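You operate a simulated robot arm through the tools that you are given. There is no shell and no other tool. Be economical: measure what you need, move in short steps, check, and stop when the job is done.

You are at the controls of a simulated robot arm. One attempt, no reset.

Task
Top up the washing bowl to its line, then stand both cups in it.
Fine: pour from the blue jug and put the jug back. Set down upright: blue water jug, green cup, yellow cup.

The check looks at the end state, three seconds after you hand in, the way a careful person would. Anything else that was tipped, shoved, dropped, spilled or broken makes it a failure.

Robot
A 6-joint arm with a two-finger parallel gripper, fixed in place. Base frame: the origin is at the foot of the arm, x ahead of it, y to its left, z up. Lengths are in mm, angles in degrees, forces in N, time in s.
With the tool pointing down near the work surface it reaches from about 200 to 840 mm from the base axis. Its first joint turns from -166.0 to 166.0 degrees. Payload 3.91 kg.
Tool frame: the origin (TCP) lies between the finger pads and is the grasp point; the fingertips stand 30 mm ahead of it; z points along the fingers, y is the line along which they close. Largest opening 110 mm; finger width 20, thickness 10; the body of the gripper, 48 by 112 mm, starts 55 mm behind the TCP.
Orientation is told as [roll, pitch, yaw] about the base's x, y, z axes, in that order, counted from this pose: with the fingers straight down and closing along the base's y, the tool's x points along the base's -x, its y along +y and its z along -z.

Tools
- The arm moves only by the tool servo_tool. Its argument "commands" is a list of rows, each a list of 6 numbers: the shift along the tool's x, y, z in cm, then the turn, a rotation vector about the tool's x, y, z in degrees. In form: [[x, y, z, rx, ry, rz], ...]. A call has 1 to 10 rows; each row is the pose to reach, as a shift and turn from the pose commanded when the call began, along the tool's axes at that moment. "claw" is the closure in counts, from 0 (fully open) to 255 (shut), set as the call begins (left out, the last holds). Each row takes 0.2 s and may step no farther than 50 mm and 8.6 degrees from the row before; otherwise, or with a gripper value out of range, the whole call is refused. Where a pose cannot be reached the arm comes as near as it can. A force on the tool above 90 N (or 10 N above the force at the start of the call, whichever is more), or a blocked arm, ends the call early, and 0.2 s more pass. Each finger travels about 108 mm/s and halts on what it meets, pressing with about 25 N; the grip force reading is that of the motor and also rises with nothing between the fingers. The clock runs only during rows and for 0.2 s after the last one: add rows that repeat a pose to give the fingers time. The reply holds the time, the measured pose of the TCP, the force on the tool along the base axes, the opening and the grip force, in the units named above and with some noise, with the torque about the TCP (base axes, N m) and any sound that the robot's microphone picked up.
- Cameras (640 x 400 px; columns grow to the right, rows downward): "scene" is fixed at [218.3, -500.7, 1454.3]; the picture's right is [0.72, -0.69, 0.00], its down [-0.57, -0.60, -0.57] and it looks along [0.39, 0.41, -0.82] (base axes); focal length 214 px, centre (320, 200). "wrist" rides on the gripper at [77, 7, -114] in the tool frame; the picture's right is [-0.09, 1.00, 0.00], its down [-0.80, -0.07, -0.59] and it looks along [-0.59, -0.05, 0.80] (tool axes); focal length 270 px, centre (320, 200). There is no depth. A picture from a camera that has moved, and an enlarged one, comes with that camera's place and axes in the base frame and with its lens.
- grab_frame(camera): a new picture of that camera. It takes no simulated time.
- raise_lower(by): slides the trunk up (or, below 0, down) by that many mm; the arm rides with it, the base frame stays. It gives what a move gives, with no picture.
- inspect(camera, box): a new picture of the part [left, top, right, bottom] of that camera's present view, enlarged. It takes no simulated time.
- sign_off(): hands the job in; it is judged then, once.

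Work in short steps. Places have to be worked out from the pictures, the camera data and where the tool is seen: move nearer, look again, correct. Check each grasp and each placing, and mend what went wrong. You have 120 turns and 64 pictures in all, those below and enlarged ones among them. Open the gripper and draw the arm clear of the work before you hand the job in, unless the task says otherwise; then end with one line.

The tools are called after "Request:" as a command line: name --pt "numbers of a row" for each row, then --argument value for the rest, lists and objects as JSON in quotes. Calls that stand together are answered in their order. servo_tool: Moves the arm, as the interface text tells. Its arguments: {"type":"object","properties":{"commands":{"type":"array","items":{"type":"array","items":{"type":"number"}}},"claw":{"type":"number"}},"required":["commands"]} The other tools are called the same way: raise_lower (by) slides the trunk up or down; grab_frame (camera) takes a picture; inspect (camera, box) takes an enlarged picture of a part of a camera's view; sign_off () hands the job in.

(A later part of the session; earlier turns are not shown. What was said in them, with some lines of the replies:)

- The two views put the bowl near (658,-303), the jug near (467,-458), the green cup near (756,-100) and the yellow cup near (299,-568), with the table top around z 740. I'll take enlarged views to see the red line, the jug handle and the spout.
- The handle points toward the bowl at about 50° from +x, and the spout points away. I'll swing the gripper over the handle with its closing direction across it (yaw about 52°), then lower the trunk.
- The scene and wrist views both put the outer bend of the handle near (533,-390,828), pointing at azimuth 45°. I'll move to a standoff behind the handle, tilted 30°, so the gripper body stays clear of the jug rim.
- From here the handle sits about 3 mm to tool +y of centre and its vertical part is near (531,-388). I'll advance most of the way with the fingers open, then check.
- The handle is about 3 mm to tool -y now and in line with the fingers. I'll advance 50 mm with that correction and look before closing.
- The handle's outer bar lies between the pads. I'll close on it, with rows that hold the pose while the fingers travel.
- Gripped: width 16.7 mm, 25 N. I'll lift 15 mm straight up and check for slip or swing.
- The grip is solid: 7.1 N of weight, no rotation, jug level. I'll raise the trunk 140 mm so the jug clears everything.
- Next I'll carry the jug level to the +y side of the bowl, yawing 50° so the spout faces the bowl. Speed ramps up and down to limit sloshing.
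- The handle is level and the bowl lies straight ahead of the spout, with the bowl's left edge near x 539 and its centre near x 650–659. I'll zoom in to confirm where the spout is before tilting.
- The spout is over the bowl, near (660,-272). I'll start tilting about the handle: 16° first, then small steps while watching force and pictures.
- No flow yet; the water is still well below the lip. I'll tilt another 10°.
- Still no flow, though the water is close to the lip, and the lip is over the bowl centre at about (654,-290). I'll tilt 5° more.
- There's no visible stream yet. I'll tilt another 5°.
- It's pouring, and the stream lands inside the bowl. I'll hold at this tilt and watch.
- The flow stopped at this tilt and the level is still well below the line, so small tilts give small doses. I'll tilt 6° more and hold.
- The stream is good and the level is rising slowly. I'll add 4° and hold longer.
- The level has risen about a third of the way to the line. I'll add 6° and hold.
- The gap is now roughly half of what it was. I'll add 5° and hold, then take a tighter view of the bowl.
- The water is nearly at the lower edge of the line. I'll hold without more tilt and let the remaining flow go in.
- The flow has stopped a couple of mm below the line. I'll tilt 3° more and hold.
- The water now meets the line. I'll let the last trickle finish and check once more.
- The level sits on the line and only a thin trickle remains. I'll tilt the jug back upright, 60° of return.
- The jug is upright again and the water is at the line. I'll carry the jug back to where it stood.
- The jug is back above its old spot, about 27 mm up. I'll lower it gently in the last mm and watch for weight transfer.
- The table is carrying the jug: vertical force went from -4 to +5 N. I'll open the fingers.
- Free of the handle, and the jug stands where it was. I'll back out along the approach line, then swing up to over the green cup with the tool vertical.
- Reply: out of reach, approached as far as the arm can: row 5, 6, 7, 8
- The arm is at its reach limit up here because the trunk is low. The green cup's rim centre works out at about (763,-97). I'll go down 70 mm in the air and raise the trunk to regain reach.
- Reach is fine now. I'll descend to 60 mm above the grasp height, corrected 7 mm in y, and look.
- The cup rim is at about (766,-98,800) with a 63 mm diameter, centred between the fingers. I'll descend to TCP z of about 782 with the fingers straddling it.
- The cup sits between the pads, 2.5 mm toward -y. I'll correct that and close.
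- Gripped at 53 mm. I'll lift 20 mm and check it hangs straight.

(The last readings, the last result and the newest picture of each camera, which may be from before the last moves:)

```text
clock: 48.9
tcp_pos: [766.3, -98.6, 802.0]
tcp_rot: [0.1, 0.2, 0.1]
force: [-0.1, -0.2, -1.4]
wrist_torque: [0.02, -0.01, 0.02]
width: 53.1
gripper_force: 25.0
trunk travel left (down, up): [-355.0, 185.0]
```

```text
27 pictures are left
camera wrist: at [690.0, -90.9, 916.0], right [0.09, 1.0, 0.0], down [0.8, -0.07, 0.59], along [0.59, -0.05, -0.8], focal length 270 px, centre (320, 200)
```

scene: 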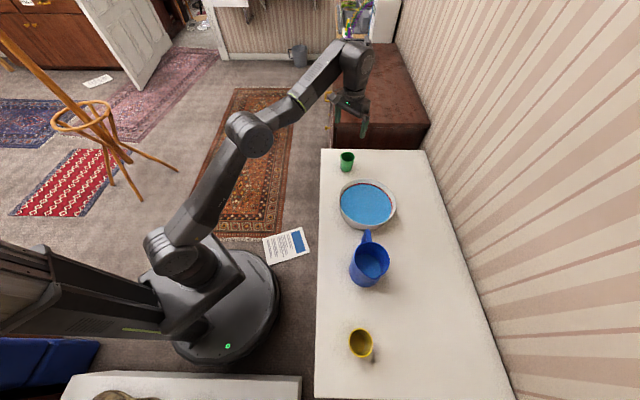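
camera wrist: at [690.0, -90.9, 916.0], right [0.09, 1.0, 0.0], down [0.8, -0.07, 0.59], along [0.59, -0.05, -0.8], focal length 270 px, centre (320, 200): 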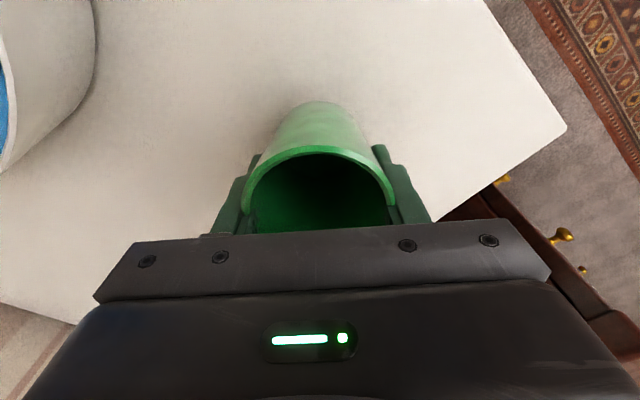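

The cup is held firmly. I'll lift clear and carry it over the far side of the bowl.

Request:
servo_tool --pt "0 0 -3 0 0 0" --pt "0 0 -7 0 0 0" --pt "0 0 -11 0 0 0" --pt "1.6 -4.5 -12 0 0 0" --pt "3.2 -9 -12 0 0 0" --pt "4.8 -13.5 -12 0 0 0" --pt "6.2 -17.5 -12 0 0 0" --pt "6.6 -19.4 -12 0 0 0" --pt "6.6 -19.4 -12 0 0 0"

Request:
grab_frame --camera "wrist"

Request:
inspect --camera "scene" --box '[310, 110, 420, 240]'

```text
clock: 50.9
tcp_pos: [698.9, -289.5, 918.0]
tcp_rot: [0.0, 0.1, 0.1]
force: [-0.7, -0.5, -1.2]
wrist_torque: [0.0, -0.02, 0.0]
width: 52.9
gripper_force: 25.0
trunk travel left (down, up): [-355.0, 185.0]
```

```text
26 pictures are left
camera wrist: at [622.8, -282.5, 1032.9], right [0.09, 1.0, 0.0], down [0.8, -0.07, 0.59], along [0.59, -0.05, -0.81], focal length 270 px, centre (320, 200)
```

wrist: 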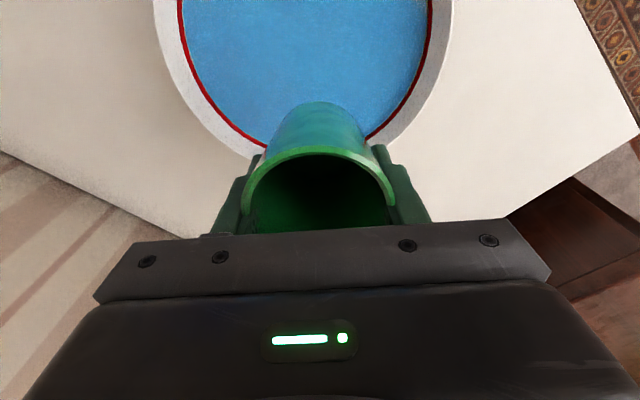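

```text
3.08 times, centred on (365, 175) of scene
camera zoom: at [218.3, -500.7, 1454.3], right [0.72, -0.69, 0.0], down [-0.57, -0.6, -0.57], along [0.39, 0.41, -0.82], focal length 660 px, centre (182, 277)
```

zoom: 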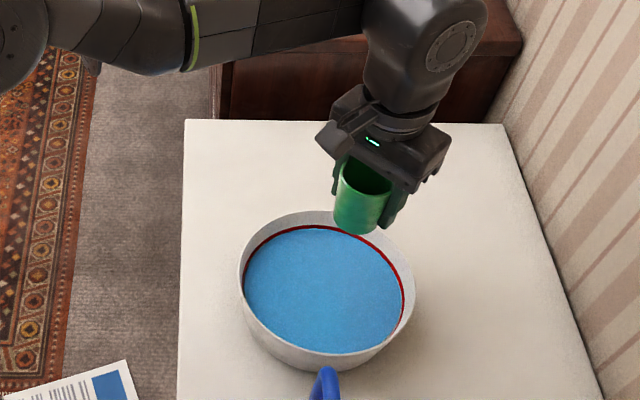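

The bowl centre works out at about (654,-294) with a rim radius of about 111. I'll place the green cup at x of about 696, first lowering to just above the bowl floor.

Request:
servo_tool --pt "0.3 -0.4 1 0 0 0" --pt "0.3 -0.4 3.5 0 0 0" --pt "0.3 -0.4 6 0 0 0" --pt "0.3 -0.4 8.5 0 0 0" --pt "0.3 -0.4 10.5 0 0 0" --pt "0.3 -0.4 11.6 0 0 0" --pt "0.3 -0.4 11.6 0 0 0"

Request:
inspect --camera "scene" --box '[310, 130, 420, 240]'

```text
clock: 52.5
tcp_pos: [698.4, -294.9, 805.8]
tcp_rot: [0.0, 0.1, 0.1]
force: [0.0, 0.4, -0.9]
wrist_torque: [-0.01, -0.02, 0.05]
width: 53.2
gripper_force: 25.1
trunk travel left (down, up): [-355.0, 185.0]
```

```text
3.64 times, centred on (365, 185) of scene
camera zoom: at [218.3, -500.7, 1454.3], right [0.72, -0.69, 0.0], down [-0.57, -0.6, -0.57], along [0.39, 0.41, -0.82], focal length 780 px, centre (156, 254)
```

zoom: 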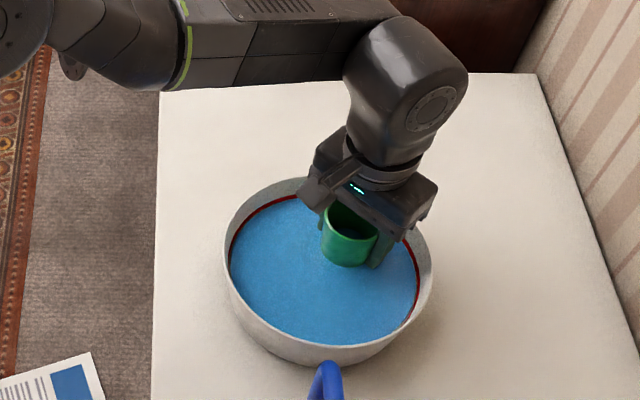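

The cup is entering the water well clear of the wall. I'll lower it in small steps until the floor takes the weight.

Request:
servo_tool --pt "0 0 0.4 0 0 0" --pt "0 0 0.8 0 0 0" --pt "0 0 1.1 0 0 0" --pt "0 0 1.4 0 0 0" --pt "0 0 1.4 0 0 0"

```text
clock: 53.7
tcp_pos: [697.6, -296.4, 791.8]
tcp_rot: [0.0, 0.0, 0.1]
force: [0.7, 0.0, -0.9]
wrist_torque: [-0.03, -0.05, 0.02]
width: 53.0
gripper_force: 25.3
trunk travel left (down, up): [-355.0, 185.0]
```

No contact yet, so I'll continue in 1.5 mm steps.

Request:
servo_tool --pt "0 0 0.15 0 0 0" --pt "0 0 0.3 0 0 0" --pt "0 0 0.45 0 0 0" --pt "0 0 0.45 0 0 0"

```text
clock: 54.7
tcp_pos: [696.4, -296.4, 786.8]
tcp_rot: [0.0, 0.1, 0.1]
force: [-0.3, 0.1, -1.7]
wrist_torque: [0.01, -0.06, -0.01]
width: 52.9
gripper_force: 24.7
trunk travel left (down, up): [-355.0, 185.0]
```

Request:
servo_tool --pt "0 0 0.15 0 0 0" --pt "0 0 0.3 0 0 0" --pt "0 0 0.45 0 0 0" --pt "0 0 0.45 0 0 0"

```text
clock: 55.7
tcp_pos: [696.3, -297.6, 785.6]
tcp_rot: [-0.1, -0.1, 0.1]
force: [3.4, 0.0, 15.8]
wrist_torque: [0.02, -0.02, 0.08]
width: 53.0
gripper_force: 25.1
trunk travel left (down, up): [-355.0, 185.0]
```

The cup is on the bowl floor, pressing at 16 N. I'll ease up 2 mm and open the fingers only to about 80 mm.

Request:
servo_tool --pt "0 0 -0.2 0 0 0" --pt "0 0 -0.2 0 0 0"

Request:
servo_tool --pt "0 0 0 0 0 0" --pt "0 0 0 0 0 0" --pt "0 0 0 0 0 0" --claw 70

Request:
grab_frame --camera "wrist"

```text
clock: 56.3
tcp_pos: [695.6, -297.2, 785.6]
tcp_rot: [0.0, 0.1, 0.1]
force: [1.4, -0.6, 7.7]
wrist_torque: [-0.03, -0.18, 0.01]
width: 53.0
gripper_force: 24.5
trunk travel left (down, up): [-355.0, 185.0]
```

```text
clock: 57.1
tcp_pos: [695.2, -295.8, 785.8]
tcp_rot: [0.1, 0.1, 0.1]
force: [0.3, -0.7, -0.2]
wrist_torque: [-0.01, -0.04, 0.02]
width: 79.7
gripper_force: 0.0
trunk travel left (down, up): [-355.0, 185.0]
```

```text
23 pictures are left
camera wrist: at [619.9, -289.4, 899.2], right [0.09, 1.0, 0.0], down [0.8, -0.07, 0.59], along [0.59, -0.05, -0.8], focal length 270 px, centre (320, 200)
```

wrist: 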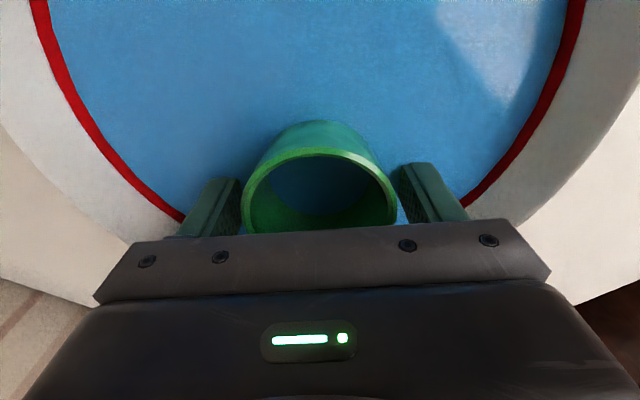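

Released: the cup stands and both fingers are clear. I'll withdraw straight up, then check.

Request:
servo_tool --pt "0 0 -1 0 0 0" --pt "0 0 -3 0 0 0" --pt "0 0 -6 0 0 0" --pt "0 0 -10 0 0 0" --pt "0 0 -14 0 0 0" --pt "0 0 -18 0 0 0"

Request:
grab_frame --camera "wrist"

```text
clock: 58.5
tcp_pos: [697.0, -298.1, 965.1]
tcp_rot: [-0.1, 0.1, 0.0]
force: [-0.6, -0.6, -0.4]
wrist_torque: [0.0, 0.0, 0.01]
width: 79.9
gripper_force: 0.1
trunk travel left (down, up): [-355.0, 185.0]
```

```text
22 pictures are left
camera wrist: at [621.2, -291.0, 1079.4], right [0.09, 1.0, 0.0], down [0.8, -0.07, 0.59], along [0.59, -0.05, -0.81], focal length 270 px, centre (320, 200)
```

wrist: 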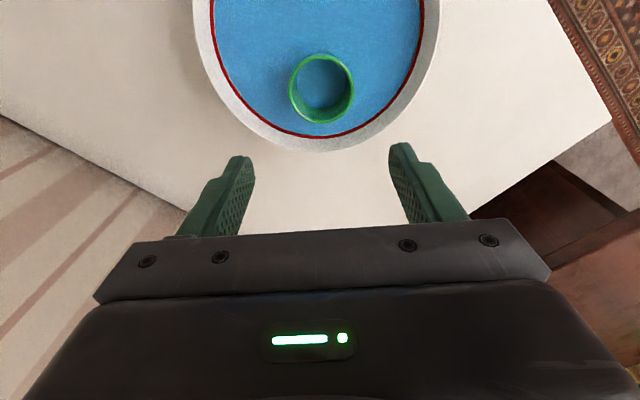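

The green cup stands upright in the bowl. Next is the yellow cup near (299,-568); I'll travel there at a height well above the jug.

Request:
servo_tool --pt "3.98 -2.7 0 0 0 0" --pt "7.96 -5.4 0 0 0 0" --pt "11.94 -8.1 0 0 0 0" --pt "15.92 -10.8 0 0 0 0" --pt "19.9 -13.5 0 0 0 0" --pt "23.88 -16.2 0 0 0 0" --pt "27.86 -18.9 0 0 0 0" --pt "31.84 -21.6 0 0 0 0" --pt "35.82 -24.3 0 0 0 0" --pt "39.8 -27.0 0 0 0 0" --claw 0

Request:
grab_frame --camera "wrist"

Request:
grab_frame --camera "scene"

```text
clock: 60.7
tcp_pos: [300.4, -565.8, 965.0]
tcp_rot: [0.0, 0.2, 0.2]
force: [0.8, 1.7, 0.0]
wrist_torque: [0.03, 0.01, 0.01]
width: 110.1
gripper_force: 0.1
trunk travel left (down, up): [-355.0, 185.0]
```

```text
21 pictures are left
camera wrist: at [223.2, -558.9, 1078.9], right [0.09, 1.0, 0.0], down [0.8, -0.07, 0.59], along [0.59, -0.05, -0.8], focal length 270 px, centre (320, 200)
```

wrist: 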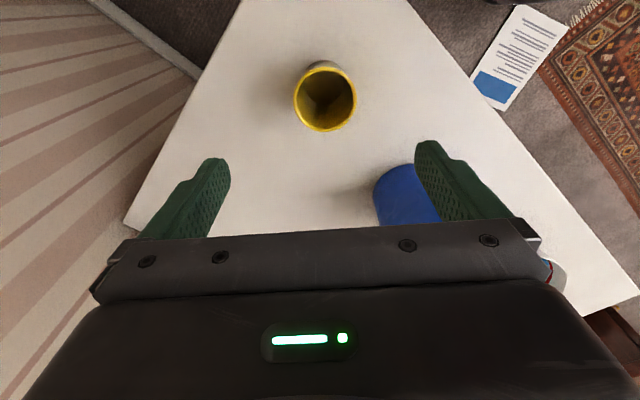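

```text
20 pictures are left
```

scene: 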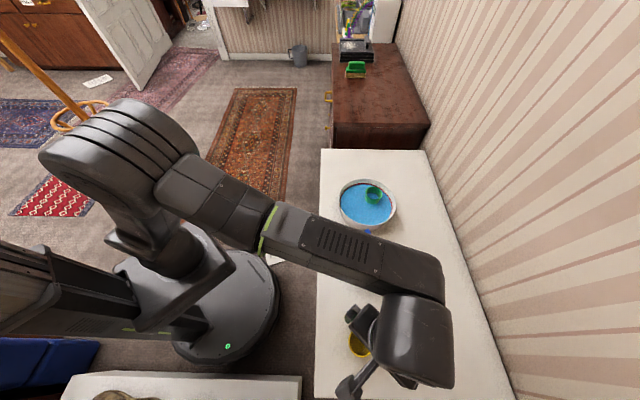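

The yellow cup's rim centre is about (302,-560), the same size as the green cup. I'll descend to the check height.

Request:
servo_tool --pt "-0.1 0.3 3 0 0 0" --pt "-0.2 0.55 6 0 0 0" --pt "-0.2 0.55 9.4 0 0 0" --pt "-0.2 0.55 9.4 0 0 0"

Request:
grab_frame --camera "wrist"

```text
clock: 61.7
tcp_pos: [302.1, -560.8, 870.5]
tcp_rot: [0.0, 0.0, 0.1]
force: [0.3, -0.9, 0.1]
wrist_torque: [0.02, 0.01, 0.02]
width: 109.9
gripper_force: 0.1
trunk travel left (down, up): [-355.0, 185.0]
```

```text
19 pictures are left
camera wrist: at [225.0, -553.7, 985.1], right [0.09, 1.0, 0.0], down [0.8, -0.07, 0.59], along [0.59, -0.05, -0.8], focal length 270 px, centre (320, 200)
```

wrist: 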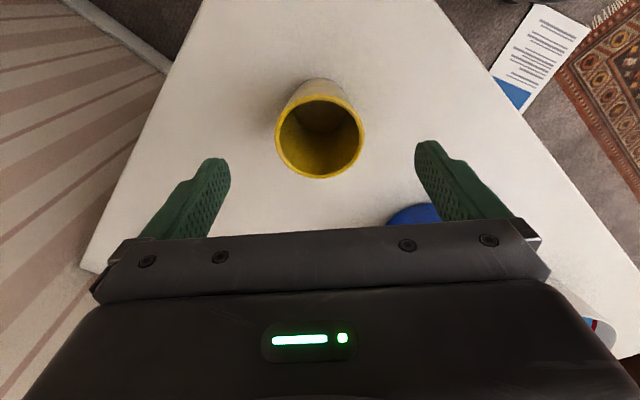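

It looks the same as the green cup did at this stage, offset by a couple of mm. I'll descend to z of about 782 and close.

Request:
servo_tool --pt "-0.2 -0.1 3 0 0 0" --pt "-0.35 -0.1 6 0 0 0" --pt "-0.35 -0.1 8 0 0 0" --pt "-0.35 -0.1 8.85 0 0 0" --pt "-0.35 -0.1 8.85 0 0 0"

Request:
servo_tool --pt "0 0 0 0 0 0" --pt "0 0 0 0 0 0" --pt "0 0 0 0 0 0" --claw 255

Request:
servo_tool --pt "0 0 -0.5 0 0 0" --pt "0 0 -1.2 0 0 0" --pt "0 0 -2 0 0 0" --pt "0 0 -2 0 0 0"

Request:
grab_frame --camera "wrist"

```text
clock: 62.9
tcp_pos: [304.7, -562.5, 783.2]
tcp_rot: [-0.1, 0.1, 0.1]
force: [-0.5, -0.4, 0.4]
wrist_torque: [0.01, 0.0, 0.0]
width: 110.0
gripper_force: 0.0
trunk travel left (down, up): [-355.0, 185.0]
```

```text
clock: 63.7
tcp_pos: [305.3, -563.1, 783.0]
tcp_rot: [0.0, 0.1, 0.2]
force: [0.3, -0.5, -0.1]
wrist_torque: [-0.03, -0.02, 0.01]
width: 53.2
gripper_force: 25.0
trunk travel left (down, up): [-355.0, 185.0]
```

```text
clock: 64.7
tcp_pos: [304.5, -562.8, 804.3]
tcp_rot: [0.0, -0.1, 0.1]
force: [0.2, -0.2, -1.6]
wrist_torque: [0.01, 0.02, -0.02]
width: 53.1
gripper_force: 25.1
trunk travel left (down, up): [-355.0, 185.0]
```

```text
18 pictures are left
camera wrist: at [228.3, -556.1, 918.5], right [0.09, 1.0, 0.0], down [0.8, -0.07, 0.59], along [0.59, -0.05, -0.8], focal length 270 px, centre (320, 200)
```

wrist: 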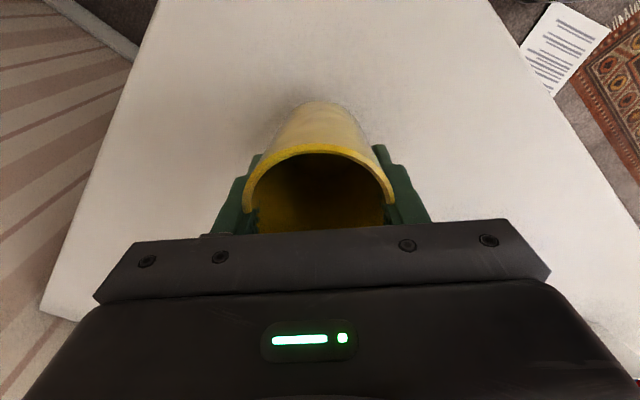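

The yellow cup is held. I'll lift to z of about 970, above the jug top, and then carry it over the near side of the bowl.

Request:
servo_tool --pt "0 0 -3 0 0 0" --pt "0 0 -7.5 0 0 0" --pt "0 0 -12 0 0 0" --pt "0 0 -16.5 0 0 0"

Request:
servo_tool --pt "-2 1.75 0 0 0 0" --pt "-5.3 4.65 0 0 0 0" --pt "-8.9 7.8 0 0 0 0" --pt "-12.6 11.1 0 0 0 0" --pt "-16.3 14.3 0 0 0 0" --pt "-20 17.6 0 0 0 0" --pt "-23.7 20.8 0 0 0 0" --pt "-27 23.7 0 0 0 0" --pt "-29.4 25.8 0 0 0 0" --pt "-30.4 26.7 0 0 0 0"

Request:
grab_frame --camera "wrist"

Request:
inspect --camera "scene" --box '[310, 130, 420, 240]'

```text
clock: 65.7
tcp_pos: [304.3, -563.4, 967.8]
tcp_rot: [-0.1, 0.2, 0.1]
force: [0.2, -1.2, -0.8]
wrist_torque: [-0.01, 0.03, 0.04]
width: 52.8
gripper_force: 25.2
trunk travel left (down, up): [-355.0, 185.0]
```

```text
clock: 67.9
tcp_pos: [610.6, -296.7, 967.5]
tcp_rot: [0.0, 0.1, 0.2]
force: [0.5, 0.0, -1.3]
wrist_torque: [0.01, -0.03, -0.04]
width: 52.8
gripper_force: 25.3
trunk travel left (down, up): [-355.0, 185.0]
```

```text
17 pictures are left
camera wrist: at [533.7, -288.4, 1081.1], right [0.09, 1.0, 0.0], down [0.8, -0.07, 0.59], along [0.59, -0.05, -0.8], focal length 270 px, centre (320, 200)
```

wrist: 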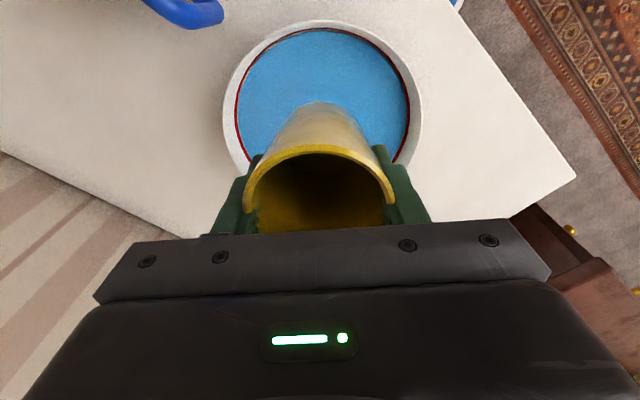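

```text
3.64 times, centred on (365, 185) of scene
camera zoom: at [218.3, -500.7, 1454.3], right [0.72, -0.69, 0.0], down [-0.57, -0.6, -0.57], along [0.39, 0.41, -0.82], focal length 780 px, centre (156, 254)
```

zoom: 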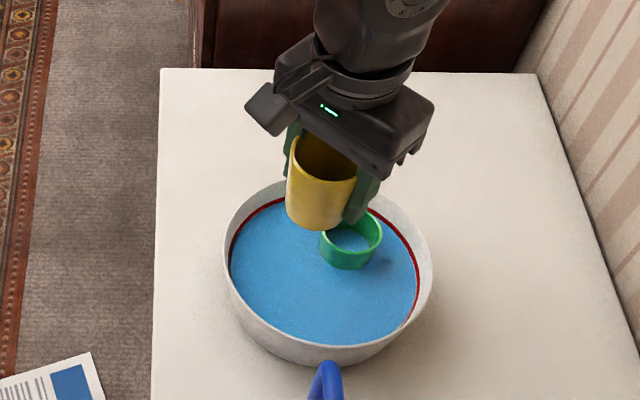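

Green stands near (687,-299), and by the scene view the yellow cup is near x 602. I'll shift it 4 mm toward the centre and lower to just above the floor.

Request:
servo_tool --pt "-0.35 0 2 0 0 0" --pt "-0.35 0 6 0 0 0" --pt "-0.35 0 10 0 0 0" --pt "-0.35 0 13 0 0 0" --pt "-0.35 0 14.5 0 0 0" --pt "-0.35 0 14.5 0 0 0"

Request:
inspect --camera "scene" --box '[310, 130, 420, 240]'

Request:
grab_frame --camera "wrist"

```text
clock: 69.3
tcp_pos: [611.6, -292.6, 824.1]
tcp_rot: [-0.1, 0.1, 0.1]
force: [-0.3, -0.6, -1.5]
wrist_torque: [0.0, -0.02, 0.0]
width: 52.8
gripper_force: 25.0
trunk travel left (down, up): [-355.0, 185.0]
```

```text
3.64 times, centred on (365, 185) of scene
camera zoom: at [218.3, -500.7, 1454.3], right [0.72, -0.69, 0.0], down [-0.57, -0.6, -0.57], along [0.39, 0.41, -0.82], focal length 780 px, centre (156, 254)
```

zoom: 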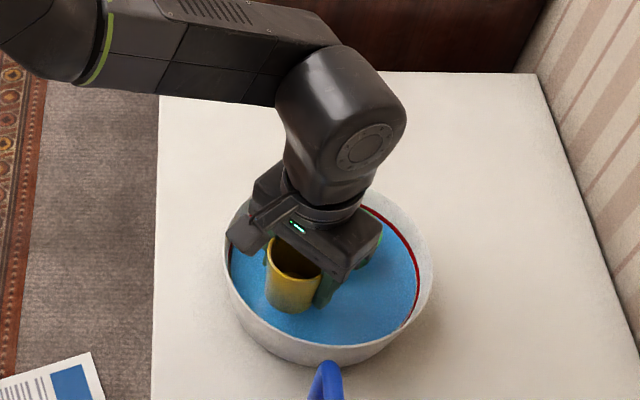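

```text
14 pictures are left
camera wrist: at [535.1, -285.2, 938.0], right [0.09, 1.0, 0.0], down [0.8, -0.07, 0.59], along [0.59, -0.05, -0.8], focal length 270 px, centre (320, 200)
```

wrist: 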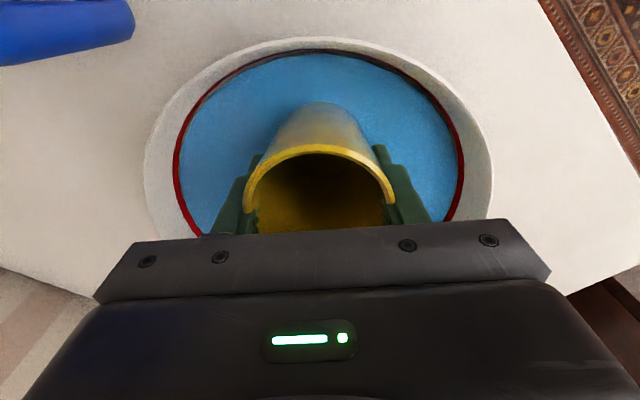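

Position is good, with the cup clear of the wall and the green cup. I'll keep lowering toward the floor.

Request:
servo_tool --pt "0 0 1 0 0 0" --pt "0 0 2 0 0 0" --pt "0 0 2.8 0 0 0" --pt "0 0 3.4 0 0 0" --pt "0 0 3.4 0 0 0"

Request:
servo_tool --pt "0 0 0.12 0 0 0" --pt "0 0 0.25 0 0 0" --pt "0 0 0.37 0 0 0" --pt "0 0 0.37 0 0 0"

```text
clock: 70.5
tcp_pos: [612.0, -293.7, 789.1]
tcp_rot: [-0.1, 0.0, 0.1]
force: [0.4, -0.7, -1.8]
wrist_torque: [0.0, -0.02, 0.01]
width: 53.1
gripper_force: 25.0
trunk travel left (down, up): [-355.0, 185.0]
```

```text
clock: 71.5
tcp_pos: [612.7, -293.8, 787.8]
tcp_rot: [-0.2, -0.1, 0.1]
force: [5.0, 3.2, 16.4]
wrist_torque: [-0.05, 0.21, 0.01]
width: 52.9
gripper_force: 25.0
trunk travel left (down, up): [-355.0, 185.0]
```

Contact with the bowl floor at 16 N. I'll ease up slightly and open to about 80 mm.

Request:
servo_tool --pt "0 0 -0.2 0 0 0" --pt "0 0 -0.2 0 0 0"

Request:
servo_tool --pt "0 0 0 0 0 0" --pt "0 0 0 0 0 0" --pt "0 0 0 0 0 0" --claw 70

Request:
grab_frame --camera "wrist"

```text
clock: 72.1
tcp_pos: [611.6, -294.7, 786.5]
tcp_rot: [0.1, 0.1, 0.1]
force: [1.1, 1.3, 3.9]
wrist_torque: [0.0, 0.01, -0.01]
width: 52.9
gripper_force: 25.4
trunk travel left (down, up): [-355.0, 185.0]
```

```text
clock: 72.9
tcp_pos: [611.8, -295.1, 786.9]
tcp_rot: [0.0, 0.1, 0.1]
force: [0.8, -0.1, 0.0]
wrist_torque: [0.03, -0.03, -0.03]
width: 79.7
gripper_force: 0.0
trunk travel left (down, up): [-355.0, 185.0]
```

```text
13 pictures are left
camera wrist: at [535.8, -287.4, 901.8], right [0.09, 1.0, 0.0], down [0.8, -0.07, 0.59], along [0.59, -0.05, -0.8], focal length 270 px, centre (320, 200)
```

wrist: 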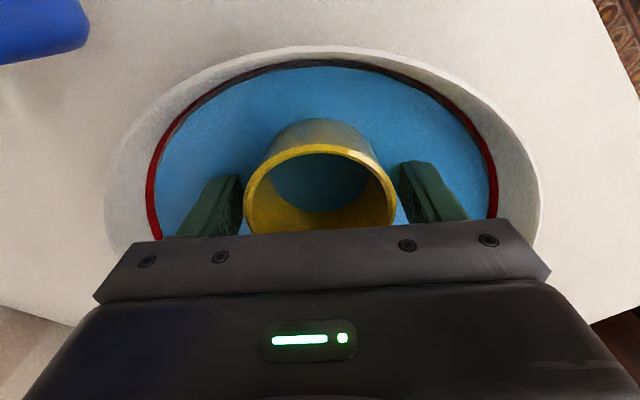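

The yellow cup stands on the floor with the fingers clear. I'll withdraw straight up, then move back toward the base, away from the table.

Request:
servo_tool --pt "0 0 -1 0 0 0" --pt "0 0 -3 0 0 0" --pt "0 0 -6 0 0 0" --pt "0 0 -10 0 0 0" --pt "0 0 -14 0 0 0" --pt "0 0 -18 0 0 0" --pt "0 0 -22 0 0 0"

Request:
grab_frame --camera "wrist"

Request:
servo_tool --pt "3 4 0 0 0 0" --pt "6 8 0 0 0 0" --pt "9 12 0 0 0 0" --pt "12 16 0 0 0 0" --pt "15 20 0 0 0 0" --pt "17 24 0 0 0 0" --pt "19 28 0 0 0 0" --claw 0

Request:
grab_frame --camera "scene"

Request:
inspect --camera "scene" --box '[335, 170, 405, 240]'

```text
clock: 74.5
tcp_pos: [612.9, -294.8, 1006.7]
tcp_rot: [0.0, 0.1, 0.1]
force: [-0.6, -0.3, 0.3]
wrist_torque: [0.01, 0.01, -0.02]
width: 80.0
gripper_force: 0.1
trunk travel left (down, up): [-355.0, 185.0]
```

```text
12 pictures are left
camera wrist: at [535.2, -287.6, 1121.2], right [0.09, 1.0, 0.0], down [0.8, -0.07, 0.59], along [0.59, -0.05, -0.8], focal length 270 px, centre (320, 200)
```

wrist: 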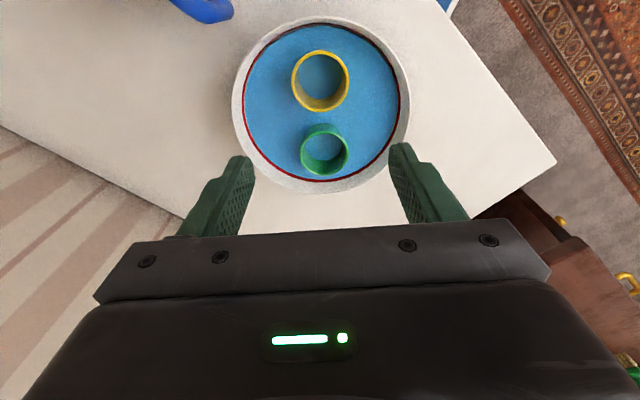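

```text
clock: 76.1
tcp_pos: [418.5, -15.3, 1007.9]
tcp_rot: [0.0, 0.0, 0.1]
force: [-0.5, 0.3, 0.8]
wrist_torque: [0.04, 0.01, 0.02]
width: 110.0
gripper_force: 0.1
trunk travel left (down, up): [-355.0, 185.0]
```

```text
11 pictures are left
```

scene: 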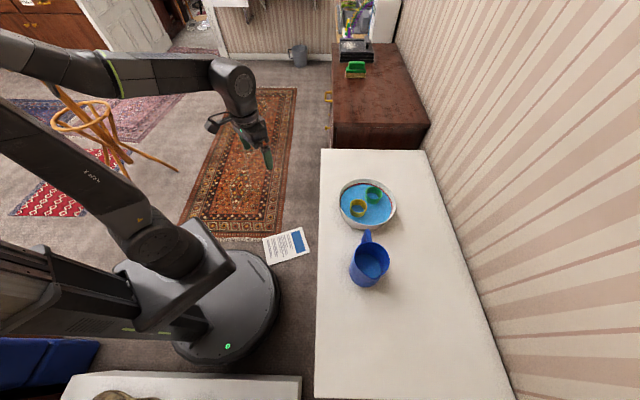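

```text
5.71 times, centred on (370, 205) of scene
camera zoom: at [218.3, -500.7, 1454.3], right [0.72, -0.69, 0.0], down [-0.57, -0.6, -0.57], along [0.39, 0.41, -0.82], focal length 1226 px, centre (34, 171)
```

zoom: 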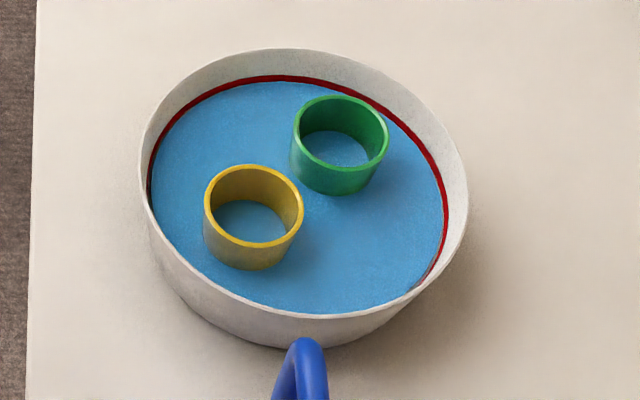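

Both cups stand upright in the bowl, the water meets the red line, the jug is upright in its old place, and the arm is clear with the gripper open. I'm handing in.

Request:
sign_off

```text
The job is handed in.
```

The bowl is filled to its red line, both cups stand upright in it, and the jug is back upright in its place; I saw no spills.
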